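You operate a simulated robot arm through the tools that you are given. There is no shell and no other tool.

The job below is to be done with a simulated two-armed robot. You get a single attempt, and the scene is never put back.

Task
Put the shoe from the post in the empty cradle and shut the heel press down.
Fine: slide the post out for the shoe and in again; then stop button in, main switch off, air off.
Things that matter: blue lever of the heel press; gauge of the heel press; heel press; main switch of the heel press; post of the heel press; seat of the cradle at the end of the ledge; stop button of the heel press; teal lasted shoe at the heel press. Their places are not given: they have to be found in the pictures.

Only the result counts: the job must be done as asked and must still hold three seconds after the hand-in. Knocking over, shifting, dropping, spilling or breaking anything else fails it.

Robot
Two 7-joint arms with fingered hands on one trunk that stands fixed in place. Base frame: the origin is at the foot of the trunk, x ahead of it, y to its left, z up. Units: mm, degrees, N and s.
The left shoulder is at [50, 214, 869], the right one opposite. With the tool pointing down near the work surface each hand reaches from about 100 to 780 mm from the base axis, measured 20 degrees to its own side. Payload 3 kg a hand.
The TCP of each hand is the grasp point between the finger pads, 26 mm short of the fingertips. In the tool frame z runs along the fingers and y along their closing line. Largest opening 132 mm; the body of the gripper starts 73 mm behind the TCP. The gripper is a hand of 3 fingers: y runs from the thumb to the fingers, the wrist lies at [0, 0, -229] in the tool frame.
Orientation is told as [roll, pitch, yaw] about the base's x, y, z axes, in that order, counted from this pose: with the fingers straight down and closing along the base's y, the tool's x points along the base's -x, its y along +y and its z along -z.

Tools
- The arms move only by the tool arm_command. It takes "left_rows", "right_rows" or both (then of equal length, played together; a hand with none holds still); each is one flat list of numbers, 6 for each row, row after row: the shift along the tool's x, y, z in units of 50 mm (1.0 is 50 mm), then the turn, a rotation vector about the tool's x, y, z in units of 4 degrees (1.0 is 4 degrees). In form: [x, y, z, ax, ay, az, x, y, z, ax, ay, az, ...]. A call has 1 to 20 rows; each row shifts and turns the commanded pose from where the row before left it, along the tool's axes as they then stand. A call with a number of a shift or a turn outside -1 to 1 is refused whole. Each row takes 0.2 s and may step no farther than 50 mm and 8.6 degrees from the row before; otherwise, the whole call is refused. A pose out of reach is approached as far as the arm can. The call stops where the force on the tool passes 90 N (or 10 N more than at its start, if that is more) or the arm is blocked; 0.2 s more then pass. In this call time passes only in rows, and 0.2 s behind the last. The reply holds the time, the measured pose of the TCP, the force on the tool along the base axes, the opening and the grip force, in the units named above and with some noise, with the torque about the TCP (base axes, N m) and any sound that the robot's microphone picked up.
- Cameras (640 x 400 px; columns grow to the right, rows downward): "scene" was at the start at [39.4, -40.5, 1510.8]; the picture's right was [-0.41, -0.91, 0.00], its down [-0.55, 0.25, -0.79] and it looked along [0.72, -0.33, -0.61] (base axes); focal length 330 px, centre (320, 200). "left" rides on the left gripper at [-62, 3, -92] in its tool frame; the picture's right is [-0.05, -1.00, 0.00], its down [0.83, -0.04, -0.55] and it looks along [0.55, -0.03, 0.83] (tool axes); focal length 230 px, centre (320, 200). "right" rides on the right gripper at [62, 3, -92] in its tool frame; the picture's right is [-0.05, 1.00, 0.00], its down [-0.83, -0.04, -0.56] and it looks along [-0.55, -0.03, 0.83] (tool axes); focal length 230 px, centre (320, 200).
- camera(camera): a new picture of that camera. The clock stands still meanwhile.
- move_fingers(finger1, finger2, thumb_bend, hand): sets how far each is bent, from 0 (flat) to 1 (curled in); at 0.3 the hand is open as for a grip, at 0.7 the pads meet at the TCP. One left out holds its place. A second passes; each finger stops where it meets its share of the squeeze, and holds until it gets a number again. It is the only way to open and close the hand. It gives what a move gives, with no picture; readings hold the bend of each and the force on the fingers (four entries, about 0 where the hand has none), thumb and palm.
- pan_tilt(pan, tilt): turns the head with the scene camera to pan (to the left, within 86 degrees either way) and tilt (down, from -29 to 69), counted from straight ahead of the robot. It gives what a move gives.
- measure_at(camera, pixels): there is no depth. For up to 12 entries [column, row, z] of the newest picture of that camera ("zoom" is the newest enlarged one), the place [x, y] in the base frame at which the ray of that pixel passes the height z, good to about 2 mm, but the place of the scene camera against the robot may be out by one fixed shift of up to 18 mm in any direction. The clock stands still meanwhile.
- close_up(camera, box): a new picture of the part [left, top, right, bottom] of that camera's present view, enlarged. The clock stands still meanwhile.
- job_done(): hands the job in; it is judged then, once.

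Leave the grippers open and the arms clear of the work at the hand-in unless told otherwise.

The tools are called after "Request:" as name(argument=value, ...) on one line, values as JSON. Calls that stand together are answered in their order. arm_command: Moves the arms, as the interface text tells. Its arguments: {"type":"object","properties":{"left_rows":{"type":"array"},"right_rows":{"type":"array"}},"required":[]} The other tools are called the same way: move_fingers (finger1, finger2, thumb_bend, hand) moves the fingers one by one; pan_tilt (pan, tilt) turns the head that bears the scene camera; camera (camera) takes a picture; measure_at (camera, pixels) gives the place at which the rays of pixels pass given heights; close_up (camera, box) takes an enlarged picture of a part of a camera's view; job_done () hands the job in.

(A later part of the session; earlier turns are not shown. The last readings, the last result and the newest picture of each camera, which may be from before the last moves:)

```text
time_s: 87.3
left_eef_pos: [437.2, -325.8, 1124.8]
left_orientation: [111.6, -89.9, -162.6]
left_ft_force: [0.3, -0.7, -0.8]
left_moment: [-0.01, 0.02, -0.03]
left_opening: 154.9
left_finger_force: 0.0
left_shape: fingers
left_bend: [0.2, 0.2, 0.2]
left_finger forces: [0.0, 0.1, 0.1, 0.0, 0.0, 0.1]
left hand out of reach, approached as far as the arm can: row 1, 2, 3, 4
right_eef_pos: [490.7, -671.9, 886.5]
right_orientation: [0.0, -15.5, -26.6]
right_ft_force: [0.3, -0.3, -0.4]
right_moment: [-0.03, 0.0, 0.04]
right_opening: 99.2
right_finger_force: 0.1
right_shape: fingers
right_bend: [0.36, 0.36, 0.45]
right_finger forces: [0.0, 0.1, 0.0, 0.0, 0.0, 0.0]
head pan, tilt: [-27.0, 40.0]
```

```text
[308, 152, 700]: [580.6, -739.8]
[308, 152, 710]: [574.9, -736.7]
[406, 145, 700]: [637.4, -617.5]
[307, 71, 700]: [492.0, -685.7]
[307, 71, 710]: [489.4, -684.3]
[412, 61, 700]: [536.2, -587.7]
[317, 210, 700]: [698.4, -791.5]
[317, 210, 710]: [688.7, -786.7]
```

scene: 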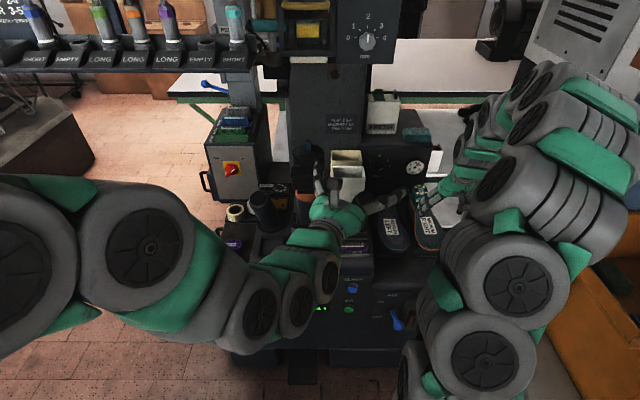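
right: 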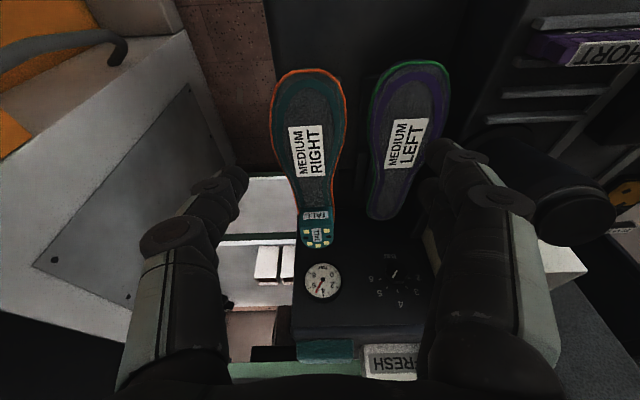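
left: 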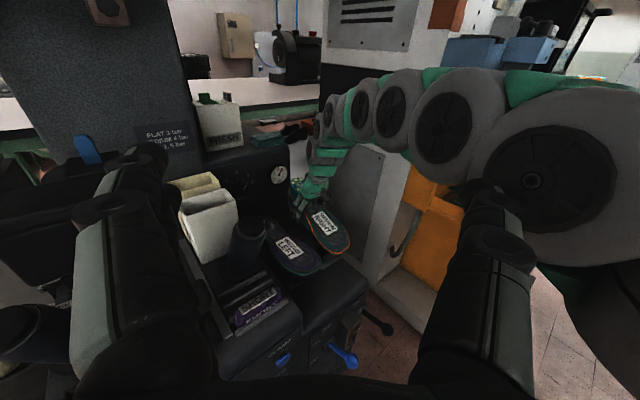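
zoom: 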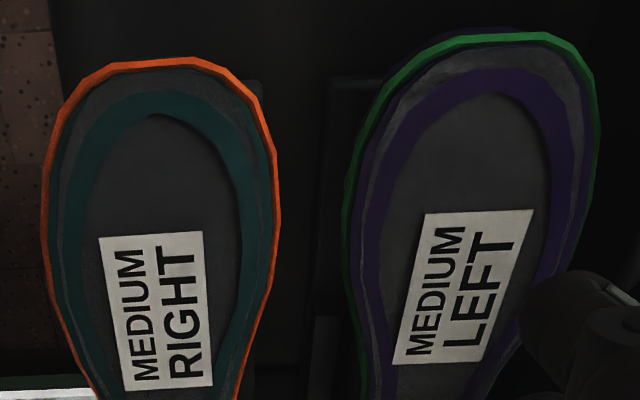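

The purple reading differs from before (L −259 against −268). I check in the scene camera whether the purple shoe has moved.

Request:
close_up(camera="scene", box=[368, 180, 448, 260])

Request:
close_up(camera="scene", box=[368, 200, 448, 250])

```text
5.00 times, centred on (408, 220) of scene
```

zoom: 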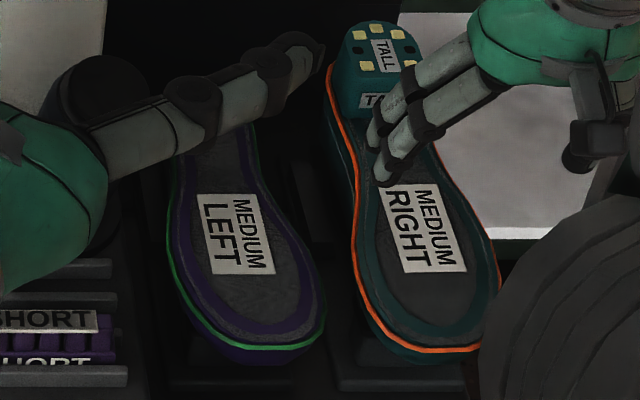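

```text
8.00 times, centred on (408, 225) of scene
```

zoom: 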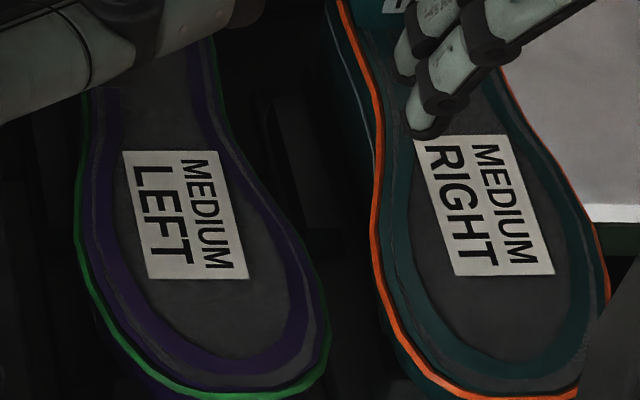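

The purple label is at exactly the same pixels as before, so it has not moved, and the spacing of 37 px (≈124 mm) matches the cradle spacing. I check the teal label's height with this view.

Request:
measure_at(camera="scene", pixels=[[428.1, 225.6, 700], [428.1, 225.6, 710], [391, 226.9, 700]])

Request:
camera(camera="left")

```text
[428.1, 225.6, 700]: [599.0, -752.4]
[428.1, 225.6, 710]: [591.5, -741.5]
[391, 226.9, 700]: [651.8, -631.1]
```

```text
taken
```

left: 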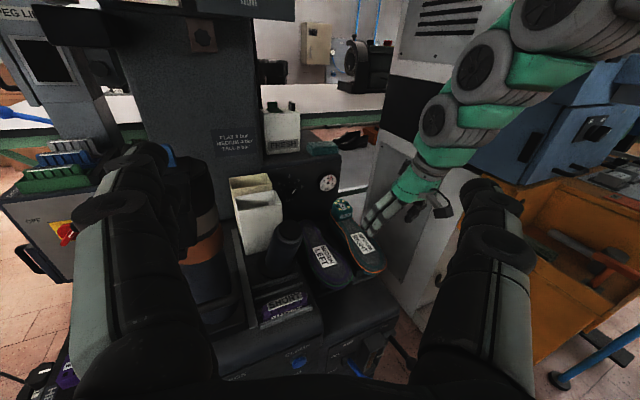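

The label height comes out near 706. I want to know whether the heel end is fully down, so I take a close-up from the left camera and compare the heel breast line in both wrist cameras.

Request:
close_up(camera="left", box=[280, 180, 408, 290])

Request:
close_up(camera="right", box=[256, 140, 448, 260])

```text
3.64 times, centred on (344, 235) of left
```

zoom: 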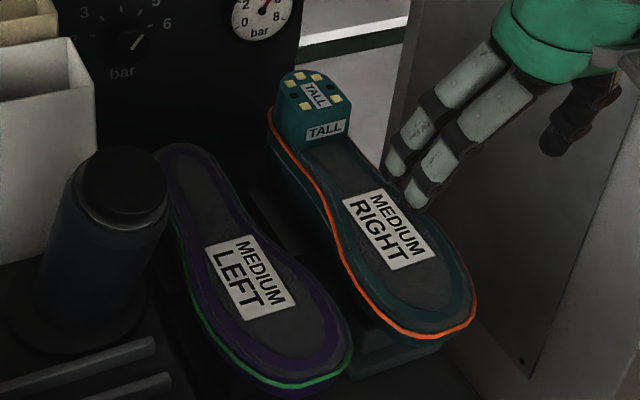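

```text
3.33 times, centred on (352, 200) of right
```

zoom: 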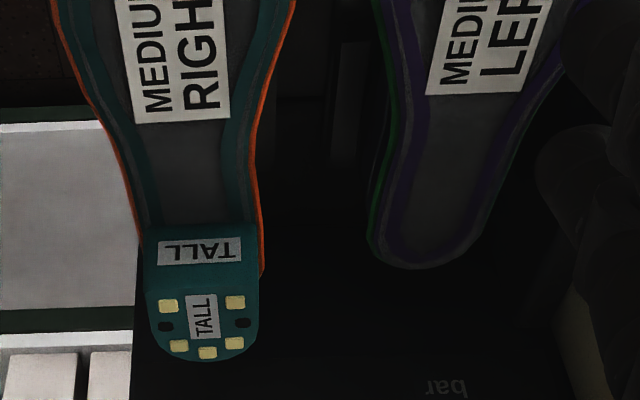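

I measure teal heel breast and purple heel end in both wrist cameras.

Request:
measure_at(camera="left", pixels=[[346.2, 220.4, 700], [346.2, 220.4, 720], [303.3, 219.9, 700], [303.3, 219.9, 680], [324.8, 256.2, 700], [363.2, 243.2, 700], [363.2, 243.2, 710]])

Request:
measure_at(camera="right", pixels=[[317.5, 209.6, 700], [317.5, 209.6, 720], [376, 220.4, 700], [376, 220.4, 680], [405.5, 142.9, 700], [405.5, 142.9, 680], [307.7, 151, 700], [307.7, 151, 710]])

```text
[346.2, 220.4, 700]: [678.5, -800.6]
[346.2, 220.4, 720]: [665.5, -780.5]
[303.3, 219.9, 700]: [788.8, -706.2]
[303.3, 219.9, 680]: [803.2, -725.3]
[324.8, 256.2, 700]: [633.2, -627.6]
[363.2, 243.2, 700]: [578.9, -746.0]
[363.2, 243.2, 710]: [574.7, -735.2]
```

```text
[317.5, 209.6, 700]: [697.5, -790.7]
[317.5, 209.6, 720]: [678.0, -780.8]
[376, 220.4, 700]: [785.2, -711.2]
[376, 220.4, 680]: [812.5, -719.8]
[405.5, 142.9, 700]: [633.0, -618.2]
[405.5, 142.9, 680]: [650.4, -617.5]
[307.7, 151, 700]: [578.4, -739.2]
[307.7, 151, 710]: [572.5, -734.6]
```

Triangulating all views: the teal label is at z≈708 (like purple 707), but its heel breast is at z≈715–722 where about 698 is expected. So the heel end sits some 15–20 mm high, probably perched on a rail or the heel stop. I look closer at the gap.

Request:
close_up(camera="right", box=[290, 140, 386, 240])

Request:
close_up(camera="left", box=[320, 190, 400, 250])

Request:
close_up(camera="scene", box=[392, 180, 456, 240])

```text
4.00 times, centred on (338, 190) of right
```

zoom: 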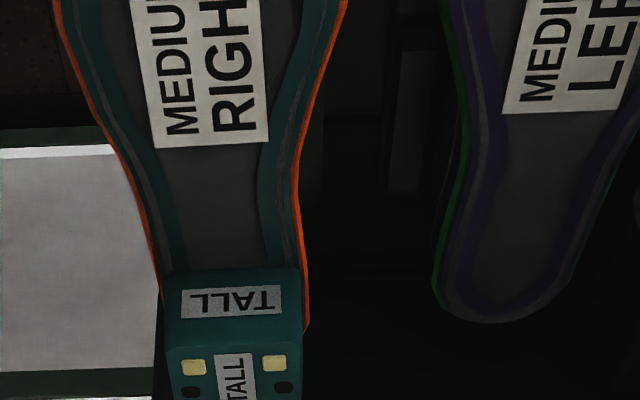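

```text
6.67 times, centred on (360, 220) of left
```

zoom: 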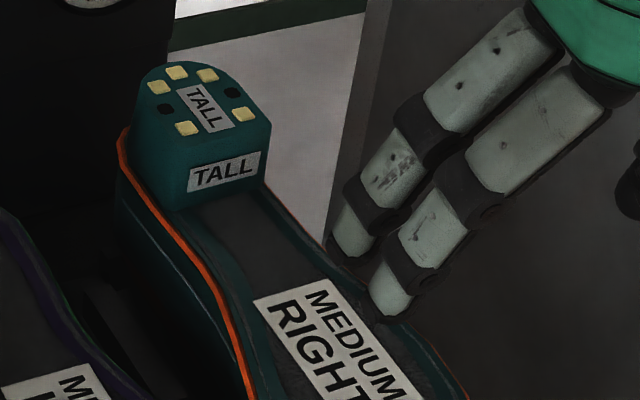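

```text
6.67 times, centred on (424, 210) of scene
```

zoom: 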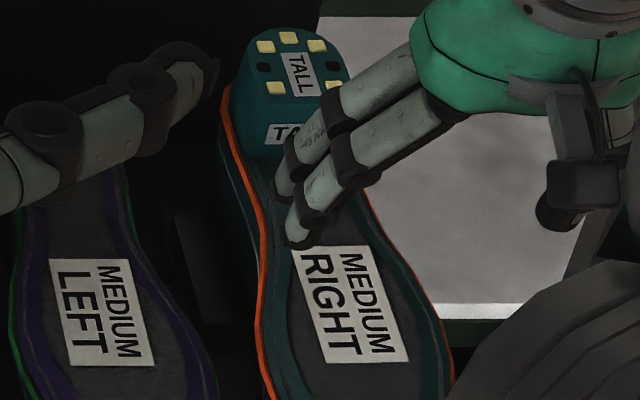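

I measure the rail visible between the shoes at (359,170) to see which cradle it belongs to.

Request:
measure_at(camera="right", pixels=[[355, 170, 640], [364, 170, 640], [338.5, 170, 640], [359.5, 155, 640], [359.5, 187, 640], [330, 170, 700], [332, 200, 700], [302, 200, 700]])

Request:
arm_command(right_rows=[0, -0.8, 0, 0, 0, 0, 0, -0.8, 0, 0, 0, 0, 0, -0.8, 0, 0, 0, 0])

Request:
camera(camera="right")

Request:
close_up(camera="scene", box=[392, 180, 456, 240])

```text
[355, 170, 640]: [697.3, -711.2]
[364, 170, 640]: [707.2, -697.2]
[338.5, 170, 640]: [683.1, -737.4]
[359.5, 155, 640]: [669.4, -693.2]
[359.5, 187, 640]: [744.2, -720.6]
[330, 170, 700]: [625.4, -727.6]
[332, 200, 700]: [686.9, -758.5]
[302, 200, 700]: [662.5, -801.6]
```

```text
time_s: 88.1
left_eef_pos: [436.8, -326.1, 1125.9]
left_orientation: [78.6, -89.8, -129.7]
left_ft_force: [0.1, -0.1, -1.0]
left_moment: [-0.04, 0.0, -0.01]
left_opening: 154.9
left_finger_force: 0.2
left_shape: fingers
left_bend: [0.2, 0.2, 0.2]
left_finger forces: [0.0, 0.0, 0.0, 0.1, 0.0, 0.0]
right_eef_pos: [437.3, -778.8, 885.6]
right_orientation: [0.1, -15.4, -26.6]
right_ft_force: [0.4, 0.0, 0.8]
right_moment: [-0.01, -0.01, 0.02]
right_opening: 99.5
right_finger_force: 0.1
right_shape: fingers
right_bend: [0.36, 0.36, 0.45]
right_finger forces: [0.1, 0.0, 0.1, 0.0, 0.0, 0.0]
head pan, tilt: [-27.0, 40.0]
```

```text
taken
```

right: 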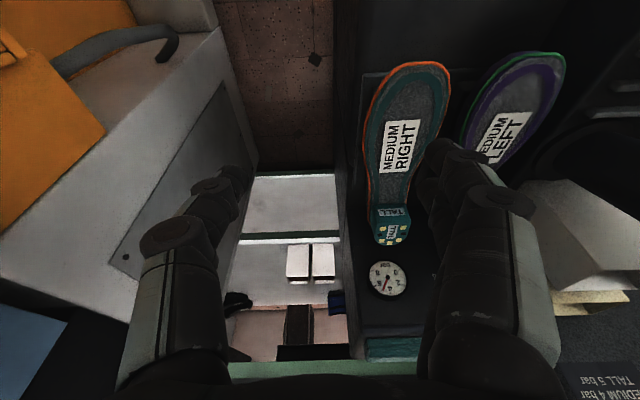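

```text
6.67 times, centred on (424, 210) of scene
```

zoom: 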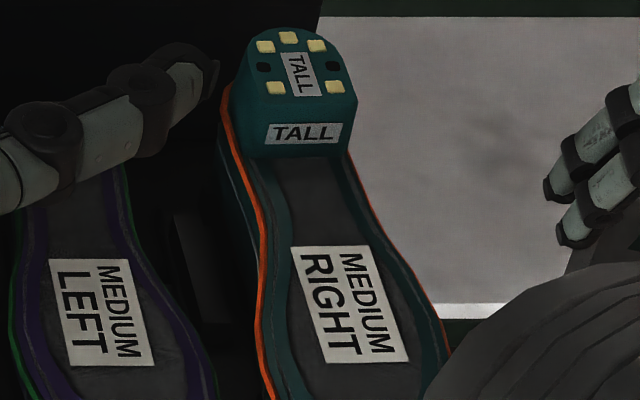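

The cradle's centre line works out at L≈−392.5 (purple's right rail is at −307). The teal heel is at L≈−387 and about 5 mm too far back, so its counter is caught on the left rail or stop. I will take the heel block lightly, draw it 5 mm forward and 5 mm right, and let it drop in. First I pitch the hand to −35° and go above the heel.

Request:
arm_command(right_rows=[0, 0, 0, 0, -1, 0, 0, 0, 0, 0, -1, 0, 0, 0, 0, 0, -1, 0, 0, 0, 0, 0, -1, 0, 0, 0, 0, 0, -1, 0, -0.585, 0.353, 0.563, 0, 0, 0, -0.585, 0.353, 0.563, 0, 0, 0, -0.585, 0.353, 0.563, 0, 0, 0, -0.585, 0.353, 0.563, 0, 0, 0, -0.585, 0.353, 0.563, 0, 0, 0, -0.585, 0.353, 0.563, 0, 0, 0])

Request:
camera(camera="right")

Request:
camera(camera="left")

```text
time_s: 90.5
left_eef_pos: [437.3, -325.1, 1126.3]
left_orientation: [75.2, -89.9, -126.2]
left_ft_force: [-0.1, 0.4, 0.1]
left_moment: [0.02, 0.03, -0.01]
left_opening: 154.9
left_finger_force: 0.1
left_shape: fingers
left_bend: [0.2, 0.2, 0.2]
left_finger forces: [0.0, 0.0, 0.0, 0.1, 0.1, 0.1]
right_eef_pos: [696.8, -793.5, 853.9]
right_orientation: [0.2, -35.4, -26.7]
right_ft_force: [0.4, -0.4, 0.8]
right_moment: [-0.01, -0.02, 0.0]
right_opening: 99.3
right_finger_force: 0.0
right_shape: fingers
right_bend: [0.36, 0.36, 0.45]
right_finger forces: [0.0, 0.1, 0.0, 0.1, 0.0, 0.1]
head pan, tilt: [-27.0, 40.0]
```

```text
taken
```

right: 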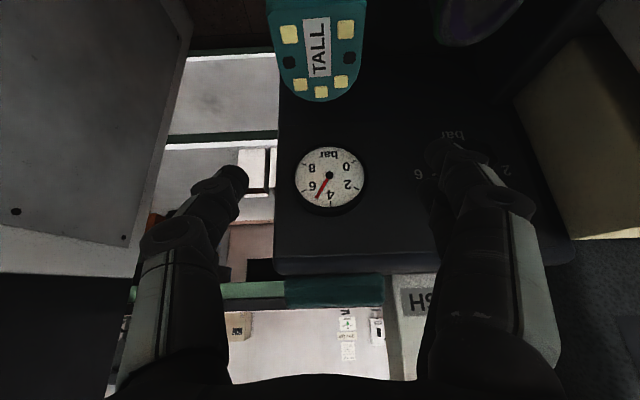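

```text
taken
```

left: 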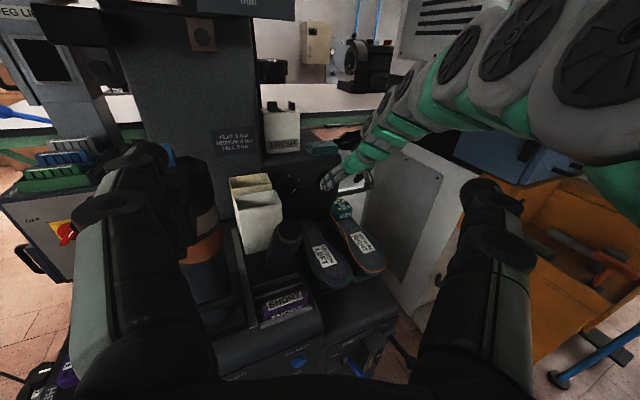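

I am above the heel; its block shows at top centre (318,60). I measure the block's top edges from here.

Request:
measure_at(camera="right", pixels=[[318, 101, 755], [318, 101, 770], [274, 55, 760], [364, 55, 760], [290, 34, 760], [345, 30, 760], [317, 18, 760]])

Request:
close_up(camera="right", box=[240, 0, 400, 100])

```text
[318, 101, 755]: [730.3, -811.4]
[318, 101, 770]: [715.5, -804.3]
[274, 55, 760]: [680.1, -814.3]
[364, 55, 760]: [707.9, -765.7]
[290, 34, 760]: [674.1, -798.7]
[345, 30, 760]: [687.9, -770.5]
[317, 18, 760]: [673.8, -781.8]
```

```text
4.00 times, centred on (320, 50) of right
```

zoom: 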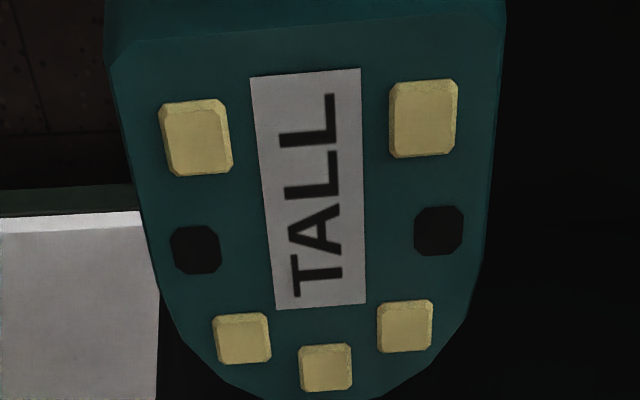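

The block is 56 mm wide, centred at L≈−387, with its top at z≈760. I descend so that the pads are 20 mm below its top.

Request:
arm_command(right_rows=[0.44, 0, 0.62, 0, 0, 0, 0.44, 0, 0.62, 0, 0, 0, 0.44, 0, 0.62, 0, 0, 0])

Request:
camera(camera="right")

Request:
close_up(camera="left", box=[310, 170, 390, 250])

```text
time_s: 91.3
left_eef_pos: [436.9, -325.9, 1126.3]
left_orientation: [80.5, -89.9, -131.6]
left_ft_force: [0.1, 0.3, -0.5]
left_moment: [0.03, -0.02, -0.03]
left_opening: 155.0
left_finger_force: 0.0
left_shape: fingers
left_bend: [0.2, 0.2, 0.2]
left_finger forces: [0.0, 0.1, 0.0, 0.0, 0.0, 0.0]
right_eef_pos: [696.9, -796.1, 736.9]
right_orientation: [0.1, -35.6, -26.6]
right_ft_force: [0.7, 0.7, -0.1]
right_moment: [-0.01, 0.0, 0.01]
right_opening: 99.4
right_finger_force: 0.2
right_shape: fingers
right_bend: [0.36, 0.36, 0.45]
right_finger forces: [0.0, 0.1, 0.1, 0.0, 0.0, 0.1]
head pan, tilt: [-27.0, 40.0]
```

```text
taken
```

right: 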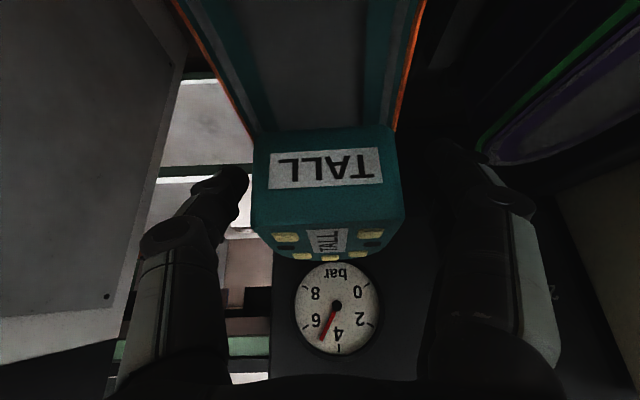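

```text
5.00 times, centred on (350, 210) of left
```

zoom: 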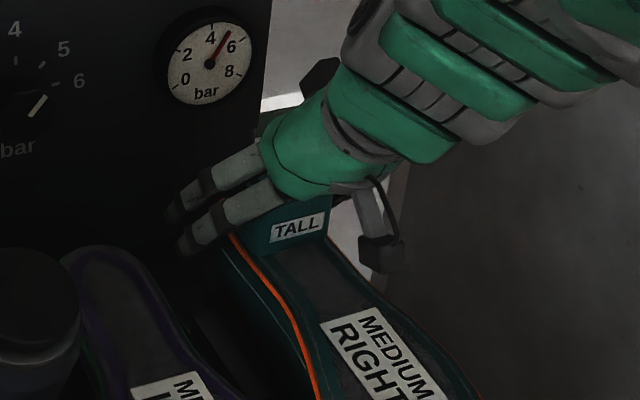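

The block is between the fingers. I close with a light grip.

Request:
move_fingers(hand="right", finger1=0.6, finger2=0.6, thumb_bend=0.57)

Request:
camera(camera="right")

Request:
close_up(camera="left", box=[310, 170, 390, 250])

```text
time_s: 92.3
left_eef_pos: [437.6, -324.5, 1125.9]
left_orientation: [84.4, -89.9, -135.4]
left_ft_force: [0.4, 0.9, 0.9]
left_moment: [0.0, 0.01, -0.01]
left_opening: 154.9
left_finger_force: 0.0
left_shape: fingers
left_bend: [0.2, 0.2, 0.2]
left_finger forces: [0.0, 0.0, 0.0, 0.0, 0.0, 0.0]
right_eef_pos: [696.9, -795.1, 736.7]
right_orientation: [0.1, -35.6, -26.5]
right_ft_force: [1.7, 1.7, 1.2]
right_moment: [0.04, -0.13, -0.11]
right_opening: 58.6
right_finger_force: 6.9
right_shape: fingers
right_bend: [0.53, 0.55, 0.54]
right_finger forces: [4.5, 3.6, 0.0, 0.1, 5.4, 0.0]
head pan, tilt: [-27.0, 40.0]
```

```text
taken
```

right: 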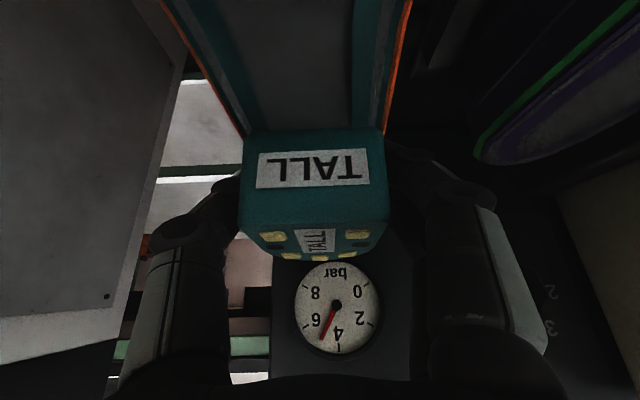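

```text
5.00 times, centred on (350, 210) of left
```

zoom: 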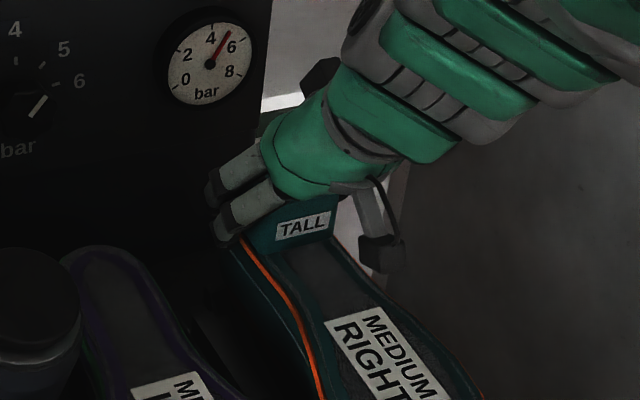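

Closing shifted the heel about 5 mm right, as wanted. Now I pull it 6 mm towards me and watch whether it drops.

Request:
arm_command(right_rows=[0.049, 0, -0.035, 0, 0, 0, 0.049, 0, -0.035, 0, 0, 0])

Request:
camera(camera="right")

Request:
close_up(camera="left", box=[310, 170, 390, 250])

```text
time_s: 92.9
left_eef_pos: [437.0, -325.3, 1125.5]
left_orientation: [84.4, -89.9, -135.6]
left_ft_force: [0.0, 0.9, 0.6]
left_moment: [0.03, 0.04, 0.02]
left_opening: 155.0
left_finger_force: 0.0
left_shape: fingers
left_bend: [0.2, 0.2, 0.2]
left_finger forces: [0.0, 0.0, 0.0, 0.0, 0.0, 0.1]
right_eef_pos: [690.5, -791.9, 736.6]
right_orientation: [0.1, -35.4, -26.5]
right_ft_force: [1.4, 0.7, -1.5]
right_moment: [0.02, 0.0, 0.0]
right_opening: 56.5
right_finger_force: 4.8
right_shape: fingers
right_bend: [0.55, 0.57, 0.54]
right_finger forces: [3.7, 2.1, 0.0, 0.0, 4.6, 0.0]
head pan, tilt: [-27.0, 40.0]
```

```text
taken
```

right: 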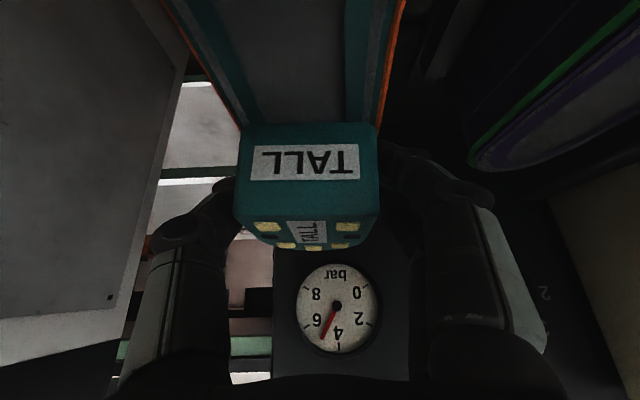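

```text
5.00 times, centred on (350, 210) of left
```

zoom: 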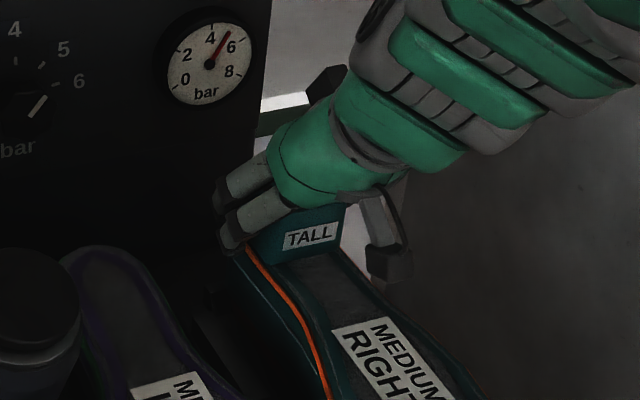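

It moved with the hand. I press down gently by 6 mm to see whether the heel sinks between the rails.

Request:
arm_command(right_rows=[0.035, 0, 0.049, 0, 0, 0, 0.035, 0, 0.049, 0, 0, 0])

Request:
camera(camera="right")

Request:
close_up(camera="left", box=[310, 170, 390, 250])

```text
time_s: 93.5
left_eef_pos: [436.9, -325.4, 1126.9]
left_orientation: [85.5, -89.9, -136.7]
left_ft_force: [-0.6, -0.2, 0.6]
left_moment: [0.05, -0.03, -0.02]
left_opening: 154.9
left_finger_force: 0.0
left_shape: fingers
left_bend: [0.2, 0.2, 0.2]
left_finger forces: [0.0, 0.0, 0.0, 0.0, 0.1, 0.0]
right_eef_pos: [692.6, -791.7, 730.6]
right_orientation: [0.1, -35.5, -26.6]
right_ft_force: [2.6, 1.0, -0.6]
right_moment: [0.05, 0.0, -0.01]
right_opening: 56.4
right_finger_force: 5.9
right_shape: fingers
right_bend: [0.55, 0.57, 0.54]
right_finger forces: [4.0, 2.3, 0.0, 0.0, 4.4, 0.0]
head pan, tilt: [-27.0, 40.0]
```

```text
taken
```

right: 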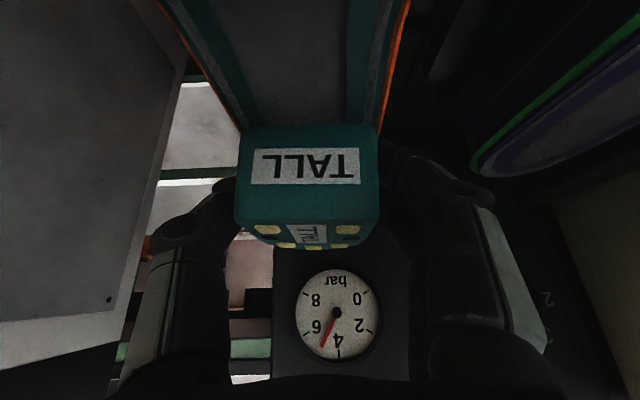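

```text
5.00 times, centred on (350, 210) of left
```

zoom: 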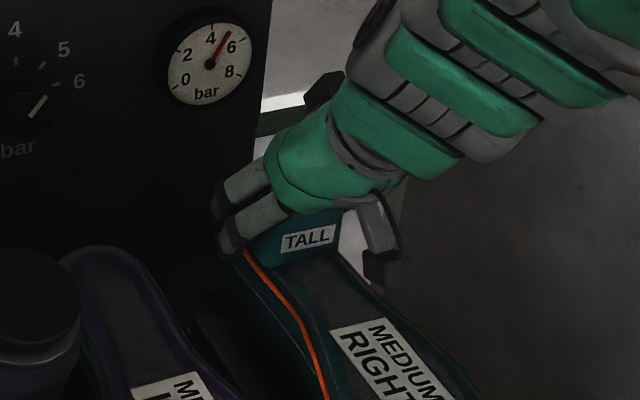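

The heel went down 6 mm with the hand and without resistance. I continue down in small steps until it bears.

Request:
arm_command(right_rows=[0.035, 0, 0.049, 0, 0, 0, 0.035, 0, 0.049, 0, 0, 0])

Request:
camera(camera="right")

Request:
close_up(camera="left", box=[310, 170, 390, 250])

```text
time_s: 94.1
left_eef_pos: [437.0, -325.6, 1126.2]
left_orientation: [88.7, -89.8, -140.0]
left_ft_force: [0.0, 0.3, 0.1]
left_moment: [-0.02, 0.0, -0.01]
left_opening: 155.0
left_finger_force: 0.0
left_shape: fingers
left_bend: [0.2, 0.2, 0.2]
left_finger forces: [0.1, 0.0, 0.0, 0.0, 0.0, 0.0]
right_eef_pos: [692.6, -790.5, 725.9]
right_orientation: [0.1, -35.6, -26.6]
right_ft_force: [2.7, 2.4, 6.3]
right_moment: [0.05, -0.11, 0.04]
right_opening: 56.3
right_finger_force: 6.7
right_shape: fingers
right_bend: [0.54, 0.57, 0.54]
right_finger forces: [5.1, 3.2, 0.1, 0.1, 4.4, 0.0]
head pan, tilt: [-27.0, 40.0]
```

```text
taken
```

right: 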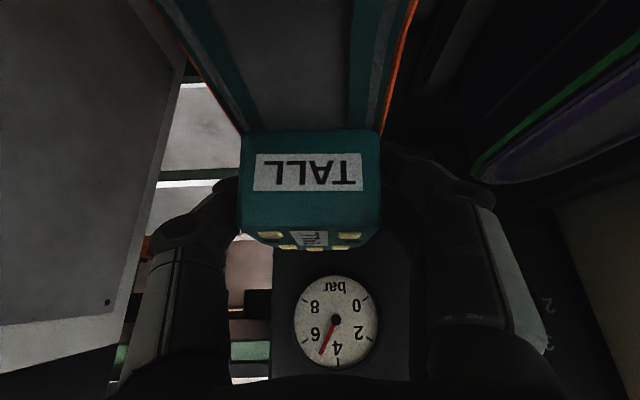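

```text
5.00 times, centred on (350, 210) of left
```

zoom: 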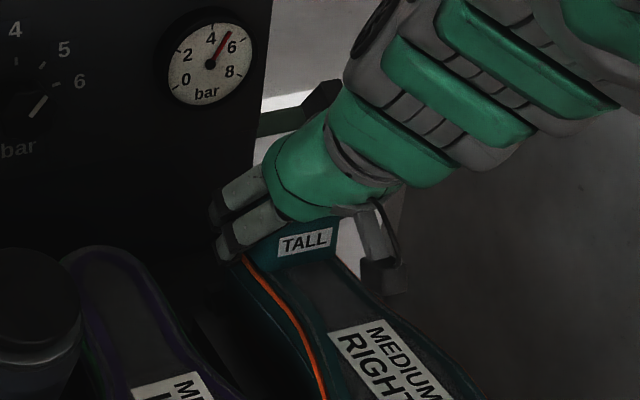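

A small upward force (6 N) now appears. I press 3 mm more to see if it is firm.

Request:
arm_command(right_rows=[0.035, 0, 0.049, 0, 0, 0])

Request:
camera(camera="right")

```text
time_s: 94.5
left_eef_pos: [438.4, -325.5, 1126.9]
left_orientation: [89.3, -89.9, -140.3]
left_ft_force: [0.4, -0.1, 0.4]
left_moment: [0.05, 0.03, 0.0]
left_opening: 155.0
left_finger_force: 0.0
left_shape: fingers
left_bend: [0.2, 0.2, 0.2]
left_finger forces: [0.0, 0.0, 0.0, 0.0, 0.0, 0.0]
right_eef_pos: [692.7, -790.9, 721.6]
right_orientation: [0.1, -35.6, -26.5]
right_ft_force: [3.7, 6.0, 13.1]
right_moment: [0.13, -0.27, 0.05]
right_opening: 57.4
right_finger_force: 8.2
right_shape: fingers
right_bend: [0.55, 0.57, 0.55]
right_finger forces: [6.5, 5.2, 0.0, 0.0, 5.6, 0.0]
head pan, tilt: [-27.0, 40.0]
```

```text
taken
```

right: 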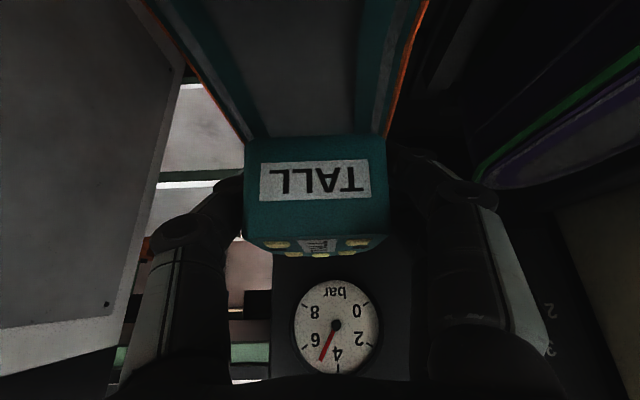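

The block now slides between the pads, so the heel is bearing firmly. I open and lift away to measure it.

Request:
move_fingers(hand="right", finger1=0.36, finger2=0.36, thumb_bend=0.4)

Request:
arm_command(right_rows=[-0.44, 0, -0.62, 0, 0, 0, -0.44, 0, -0.62, 0, 0, 0, -0.44, 0, -0.62, 0, 0, 0, 0.9, 0, 0, 0, 0, 0, 0.9, 0, 0, 0, 0, 0])

Request:
close_up(camera="left", box=[280, 180, 408, 290])

Request:
camera(camera="right")

```text
time_s: 95.5
left_eef_pos: [436.9, -325.2, 1125.9]
left_orientation: [83.4, -89.9, -134.6]
left_ft_force: [1.4, 0.5, -0.2]
left_moment: [0.01, -0.01, -0.01]
left_opening: 154.8
left_finger_force: 0.0
left_shape: fingers
left_bend: [0.2, 0.2, 0.2]
left_finger forces: [0.0, 0.1, 0.0, 0.1, 0.0, 0.1]
right_eef_pos: [692.5, -791.6, 720.5]
right_orientation: [0.1, -35.5, -26.6]
right_ft_force: [-0.2, 0.6, -0.1]
right_moment: [0.02, 0.01, 0.02]
right_opening: 107.6
right_finger_force: 0.0
right_shape: fingers
right_bend: [0.36, 0.36, 0.4]
right_finger forces: [0.0, 0.1, 0.0, 0.0, 0.1, 0.0]
head pan, tilt: [-27.0, 40.0]
```

```text
time_s: 96.7
left_eef_pos: [437.5, -325.5, 1125.3]
left_orientation: [84.2, -89.8, -135.3]
left_ft_force: [-1.0, -0.5, 0.1]
left_moment: [-0.02, -0.01, -0.02]
left_opening: 155.3
left_finger_force: 0.1
left_shape: fingers
left_bend: [0.2, 0.2, 0.2]
left_finger forces: [0.0, 0.1, 0.1, 0.0, 0.1, 0.1]
right_eef_pos: [630.3, -759.5, 784.7]
right_orientation: [0.1, -35.5, -26.5]
right_ft_force: [0.0, -0.2, 0.2]
right_moment: [-0.01, 0.02, 0.01]
right_opening: 107.6
right_finger_force: 0.0
right_shape: fingers
right_bend: [0.36, 0.36, 0.4]
right_finger forces: [0.0, 0.1, 0.0, 0.0, 0.1, 0.0]
head pan, tilt: [-27.0, 40.0]
```

```text
3.64 times, centred on (344, 235) of left
```

zoom: 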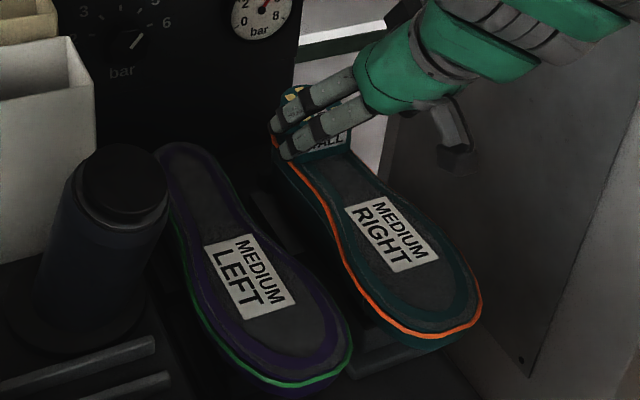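

```text
taken
```

right: 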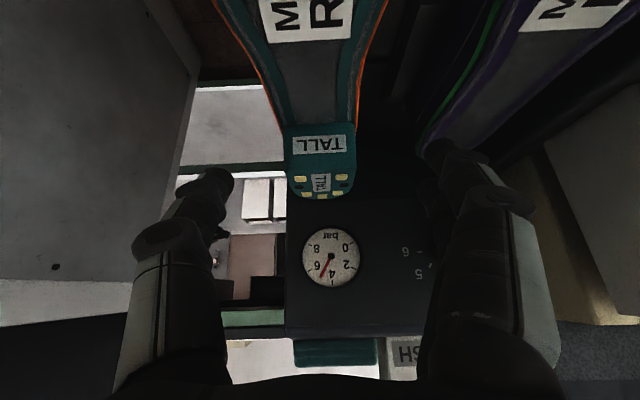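

The hand is clear. I raise it further and compare the shoes once more.

Request:
arm_command(right_rows=[-0.5, 0, -0.8, 0, 0, 0, -0.3, 0, -0.9, 0, 0, 0, 0, 0, -0.9, 0, 0, 0, 0, 0, -0.9, 0, 0, 0])

Request:
camera(camera="right")

Request:
close_up(camera="left", box=[280, 180, 408, 290])

Request:
close_up(camera="scene", box=[368, 180, 448, 260])

```text
time_s: 97.7
left_eef_pos: [437.7, -326.0, 1125.3]
left_orientation: [83.5, -89.9, -134.8]
left_ft_force: [0.0, -0.8, 0.1]
left_moment: [0.01, 0.02, 0.0]
left_opening: 155.1
left_finger_force: 0.1
left_shape: fingers
left_bend: [0.2, 0.2, 0.2]
left_finger forces: [0.0, 0.1, 0.0, 0.1, 0.0, 0.1]
right_eef_pos: [565.9, -727.7, 947.1]
right_orientation: [0.0, -35.5, -26.6]
right_ft_force: [0.2, -0.1, 0.5]
right_moment: [0.03, -0.01, 0.02]
right_opening: 107.5
right_finger_force: 0.2
right_shape: fingers
right_bend: [0.36, 0.36, 0.4]
right_finger forces: [0.0, 0.0, 0.0, 0.0, 0.1, 0.1]
head pan, tilt: [-27.0, 40.0]
```

```text
taken
```

right: 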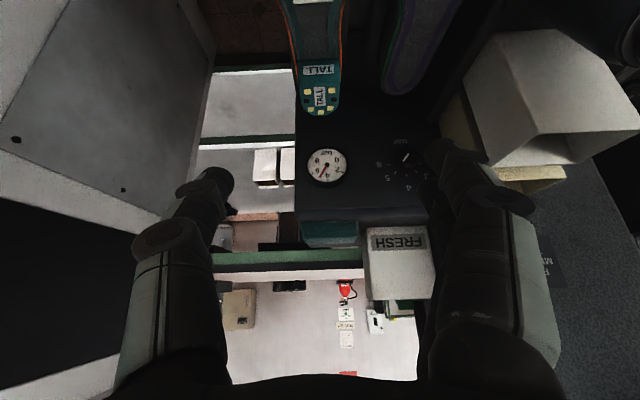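

```text
3.64 times, centred on (344, 235) of left
```

zoom: 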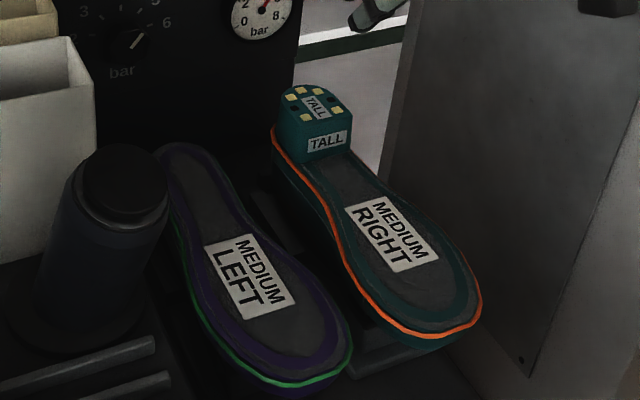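

```text
5.00 times, centred on (408, 220) of scene
```

zoom: 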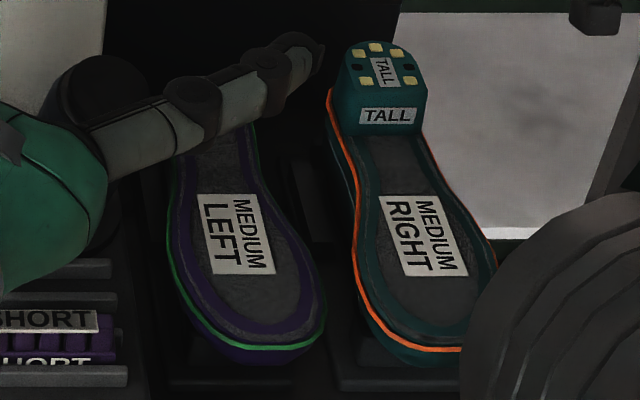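

The heel has visibly come down. I measure heel breast and label in the left and scene cameras.

Request:
measure_at(camera="left", pixels=[[346.7, 224, 690], [346.7, 224, 710], [363.7, 243.8, 700], [363.7, 243.8, 710]])

Request:
measure_at(camera="scene", pixels=[[421.6, 207.4, 690], [421.6, 207.4, 710], [428.3, 227.2, 700], [428.3, 227.2, 710]])

Request:
measure_at(camera="right", pixels=[[318, 63, 690], [318, 63, 710], [320, 117, 740], [320, 117, 760]])

```text
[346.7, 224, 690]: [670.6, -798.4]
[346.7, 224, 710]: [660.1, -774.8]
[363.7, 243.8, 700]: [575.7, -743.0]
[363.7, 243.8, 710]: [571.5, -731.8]
```

```text
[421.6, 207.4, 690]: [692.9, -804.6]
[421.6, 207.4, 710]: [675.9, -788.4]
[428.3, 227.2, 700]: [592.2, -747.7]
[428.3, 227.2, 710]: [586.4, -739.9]
```

```text
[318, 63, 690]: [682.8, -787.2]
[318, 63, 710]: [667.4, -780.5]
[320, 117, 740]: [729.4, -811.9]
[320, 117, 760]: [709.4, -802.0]
```

Label z≈706, heel z≈700, F 843, L −394: the teal shoe now sits like the purple one, so the shoe is in the cradle. Next is the post. I close the left hand to a fist for pushing and look at the post in the scene view.

Request:
move_fingers(hand="left", finger1=0.75, finger2=0.75, thumb_bend=0.75)

Request:
camera(camera="scene")

Request:
close_up(camera="scene", box=[260, 120, 388, 220])

Request:
camera(camera="left")

```text
time_s: 98.7
left_eef_pos: [437.5, -325.6, 1126.2]
left_orientation: [83.8, -89.9, -134.7]
left_ft_force: [0.0, 0.0, 0.7]
left_moment: [-0.04, 0.01, 0.04]
left_opening: 0.2
left_finger_force: 0.0
left_shape: fingers
left_bend: [0.74, 0.74, 0.73]
left_finger forces: [0.1, 0.0, 0.0, 0.1, 0.0, 0.0]
right_eef_pos: [566.3, -727.0, 947.6]
right_orientation: [0.0, -35.5, -26.6]
right_ft_force: [-0.4, -0.3, -0.6]
right_moment: [-0.04, -0.01, -0.01]
right_opening: 108.0
right_finger_force: 0.1
right_shape: fingers
right_bend: [0.36, 0.36, 0.4]
right_finger forces: [0.0, 0.0, 0.0, 0.0, 0.1, 0.1]
head pan, tilt: [-27.0, 40.0]
```

```text
taken
```

scene: 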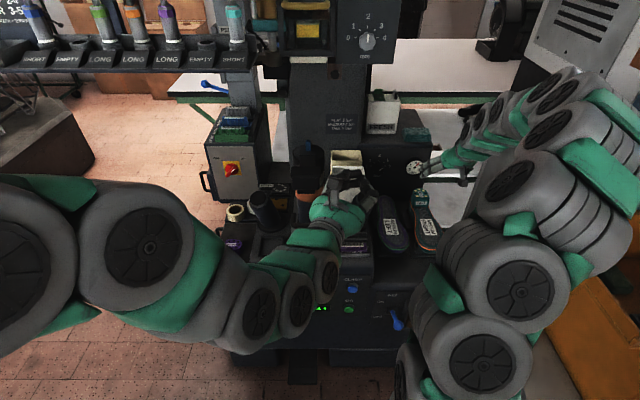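

```text
4.00 times, centred on (324, 170) of scene
```

zoom: 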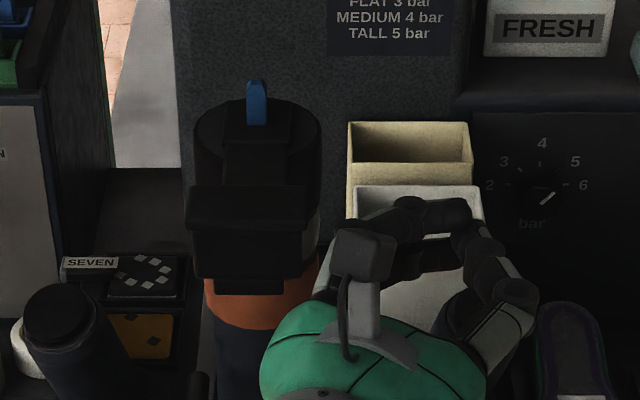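

```text
taken
```

left: 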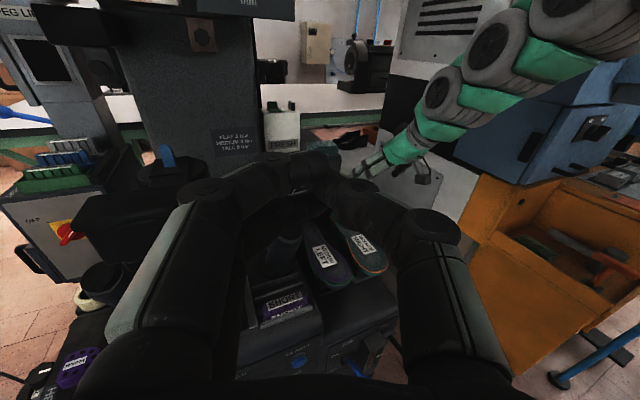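

The post is still out, and its toe rest is at about z 1010–1065, F 630–675. So I bring the left fist down to the right of it and then under it to bar height (z≈861).

Request:
arm_command(left_rows=[0, 0, 0.96, 0, 0, 0, 0, 0, 0.96, 0, 0, 0, 0.883, 0, 0, 0, 0, 0, 0.883, 0, 0, 0, 0, 0, 0.883, 0, 0, 0, 0, 0, 0.883, 0, 0, 0, 0, 0, 0.883, 0, 0, 0, 0, 0, 0.883, 0, 0, 0, 0, 0, 0, 0, 0, -1, 0, 0, 0, 0, 0, -1, 0, 0, 0, 0, 0, -1, 0, 0, 0, 0, 0, -1, 0, 0, 0, 0, 0, -1, 0, 0, 0, 0, 0, -1, 0, 0])

Request:
camera(camera="left")

Request:
camera(camera="scene")

```text
time_s: 101.7
left_eef_pos: [496.2, -399.7, 860.9]
left_orientation: [76.2, -89.9, -103.1]
left_ft_force: [0.6, 0.1, 0.0]
left_moment: [-0.03, 0.0, -0.01]
left_opening: 0.0
left_finger_force: 0.1
left_shape: fingers
left_bend: [0.74, 0.74, 0.73]
left_finger forces: [0.1, 0.0, 0.0, 0.1, 0.0, 0.0]
right_eef_pos: [566.2, -727.0, 947.0]
right_orientation: [0.1, -35.5, -26.5]
right_ft_force: [0.5, 1.0, -0.3]
right_moment: [0.0, 0.01, -0.01]
right_opening: 108.2
right_finger_force: 0.0
right_shape: fingers
right_bend: [0.36, 0.36, 0.4]
right_finger forces: [0.0, 0.0, 0.0, 0.0, 0.0, 0.0]
head pan, tilt: [-27.0, 40.0]
```

```text
taken
```

left: 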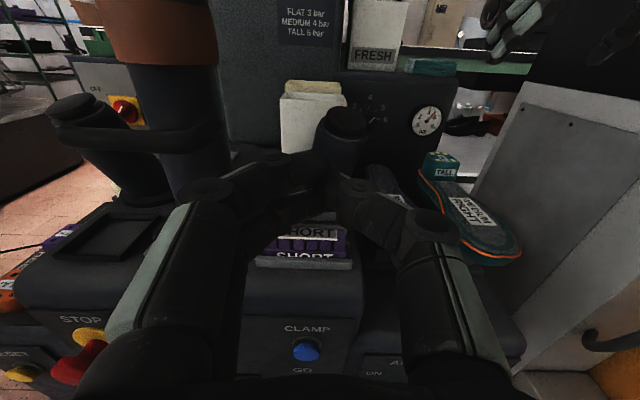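

```text
taken
```

scene: 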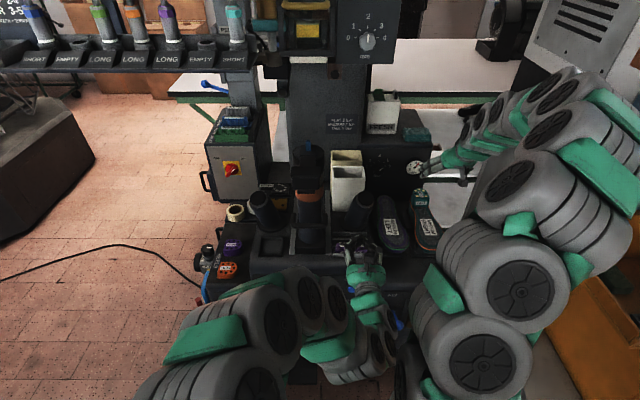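

The teal shoe is seen lying level in its cradle. I slide the fist 138 mm left to be centred in front of the bar.

Request:
arm_command(left_rows=[0, 0.92, 0, 0, 0, 0, 0, 0.92, 0, 0, 0, 0, 0, 0.92, 0, 0, 0, 0])

Request:
camera(camera="left")

Request:
close_up(camera="scene", box=[240, 140, 400, 240])

```text
time_s: 102.5
left_eef_pos: [559.1, -280.3, 861.9]
left_orientation: [88.3, -89.9, -115.5]
left_ft_force: [0.0, 0.0, -0.2]
left_moment: [0.02, -0.02, 0.01]
left_opening: 0.0
left_finger_force: 0.0
left_shape: fingers
left_bend: [0.74, 0.74, 0.73]
left_finger forces: [0.1, 0.0, 0.0, 0.0, 0.0, 0.0]
right_eef_pos: [566.4, -728.7, 947.1]
right_orientation: [0.1, -35.6, -26.7]
right_ft_force: [1.0, 0.2, -0.1]
right_moment: [0.01, 0.01, -0.02]
right_opening: 108.0
right_finger_force: 0.1
right_shape: fingers
right_bend: [0.36, 0.36, 0.4]
right_finger forces: [0.0, 0.0, 0.0, 0.1, 0.1, 0.1]
head pan, tilt: [-27.0, 40.0]
```

```text
taken
```

left: 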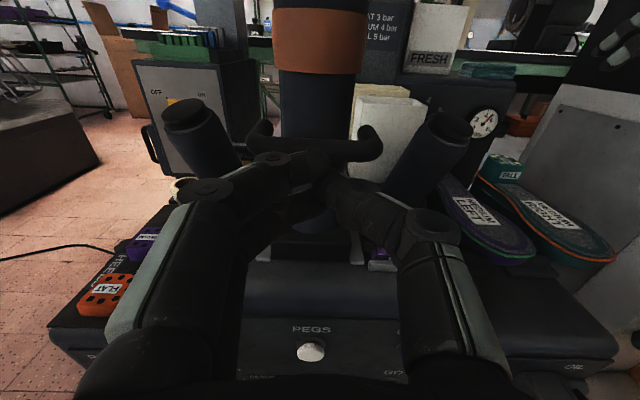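

```text
4.00 times, centred on (320, 190) of scene
```

zoom: 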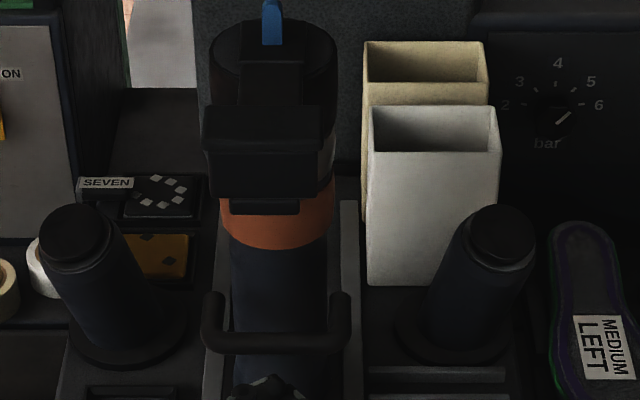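

The fist is right in front of the bar at its height. I push forward 150 mm in steps.

Request:
arm_command(left_rows=[0, 0, 0.3, 0, 0, 0, 0, 0, 0.3, 0, 0, 0, 0, 0, 0.3, 0, 0, 0, 0, 0, 0.3, 0, 0, 0, 0, 0, 0.3, 0, 0, 0, 0, 0, 0.3, 0, 0, 0, 0, 0, 0.3, 0, 0, 0, 0, 0, 0.3, 0, 0, 0, 0, 0, 0.3, 0, 0, 0, 0, 0, 0.3, 0, 0, 0])

Request:
camera(camera="left")

Request:
close_up(camera="scene", box=[240, 140, 400, 240])

```text
time_s: 104.7
left_eef_pos: [693.5, -346.4, 861.8]
left_orientation: [56.4, -89.9, -83.6]
left_ft_force: [-0.7, -0.4, -0.7]
left_moment: [-0.01, 0.0, 0.01]
left_opening: 0.1
left_finger_force: 0.1
left_shape: fingers
left_bend: [0.74, 0.74, 0.74]
left_finger forces: [0.0, 0.0, 0.0, 0.1, 0.1, 0.1]
right_eef_pos: [565.1, -728.1, 947.2]
right_orientation: [0.1, -35.5, -26.6]
right_ft_force: [0.6, 0.7, 0.1]
right_moment: [0.02, -0.01, -0.01]
right_opening: 107.8
right_finger_force: 0.1
right_shape: fingers
right_bend: [0.36, 0.36, 0.4]
right_finger forces: [0.0, 0.0, 0.0, 0.0, 0.0, 0.0]
head pan, tilt: [-27.0, 40.0]
```

```text
taken
```

left: 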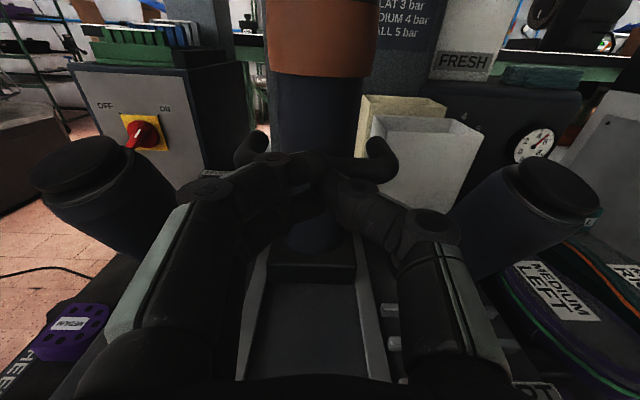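

```text
4.00 times, centred on (320, 190) of scene
```

zoom: 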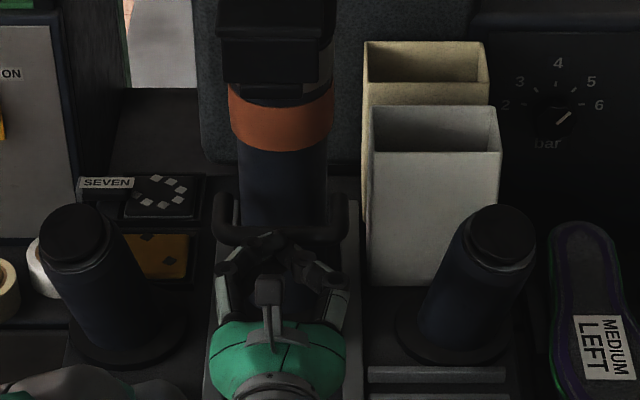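

The post is sliding in with the fist. I push on 60 mm in smaller steps towards its inner stop.

Request:
arm_command(left_rows=[0, 0, 0.2, 0, 0, 0, 0, 0, 0.2, 0, 0, 0, 0, 0, 0.2, 0, 0, 0, 0, 0, 0.2, 0, 0, 0, 0, 0, 0.2, 0, 0, 0])

Request:
camera(camera="left")

Request:
close_up(camera="scene", box=[240, 80, 400, 240])

```text
time_s: 105.9
left_eef_pos: [739.0, -369.4, 859.8]
left_orientation: [68.6, -89.9, -95.9]
left_ft_force: [0.3, 0.2, -0.3]
left_moment: [0.01, 0.02, 0.0]
left_opening: 0.0
left_finger_force: 0.2
left_shape: fingers
left_bend: [0.74, 0.74, 0.74]
left_finger forces: [0.0, 0.1, 0.1, 0.0, 0.2, 0.0]
right_eef_pos: [567.5, -726.5, 947.2]
right_orientation: [0.2, -35.5, -26.6]
right_ft_force: [-0.4, 0.2, -0.6]
right_moment: [0.02, -0.05, -0.01]
right_opening: 107.7
right_finger_force: 0.0
right_shape: fingers
right_bend: [0.36, 0.36, 0.4]
right_finger forces: [0.0, 0.0, 0.1, 0.1, 0.1, 0.0]
head pan, tilt: [-27.0, 40.0]
```

```text
taken
```

left: 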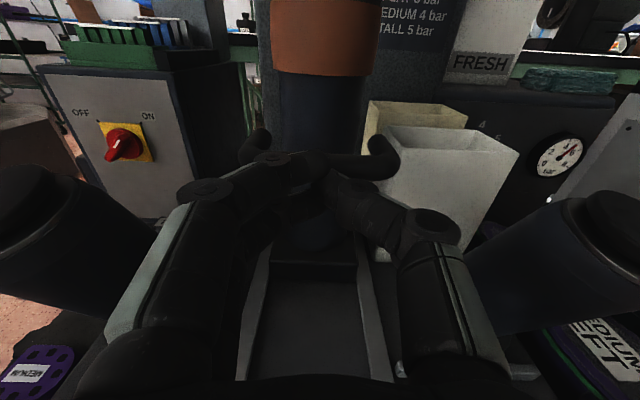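

```text
2.50 times, centred on (320, 160) of scene
```

zoom: 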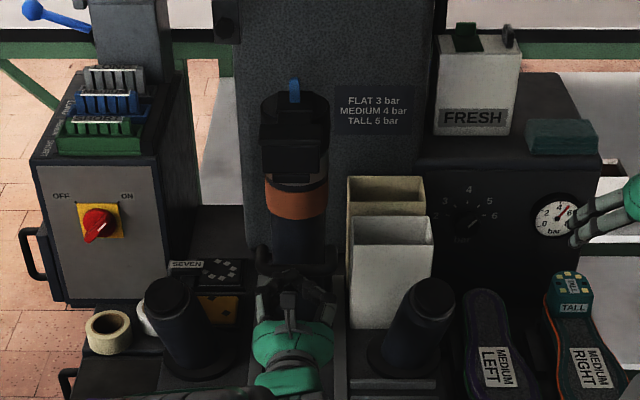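

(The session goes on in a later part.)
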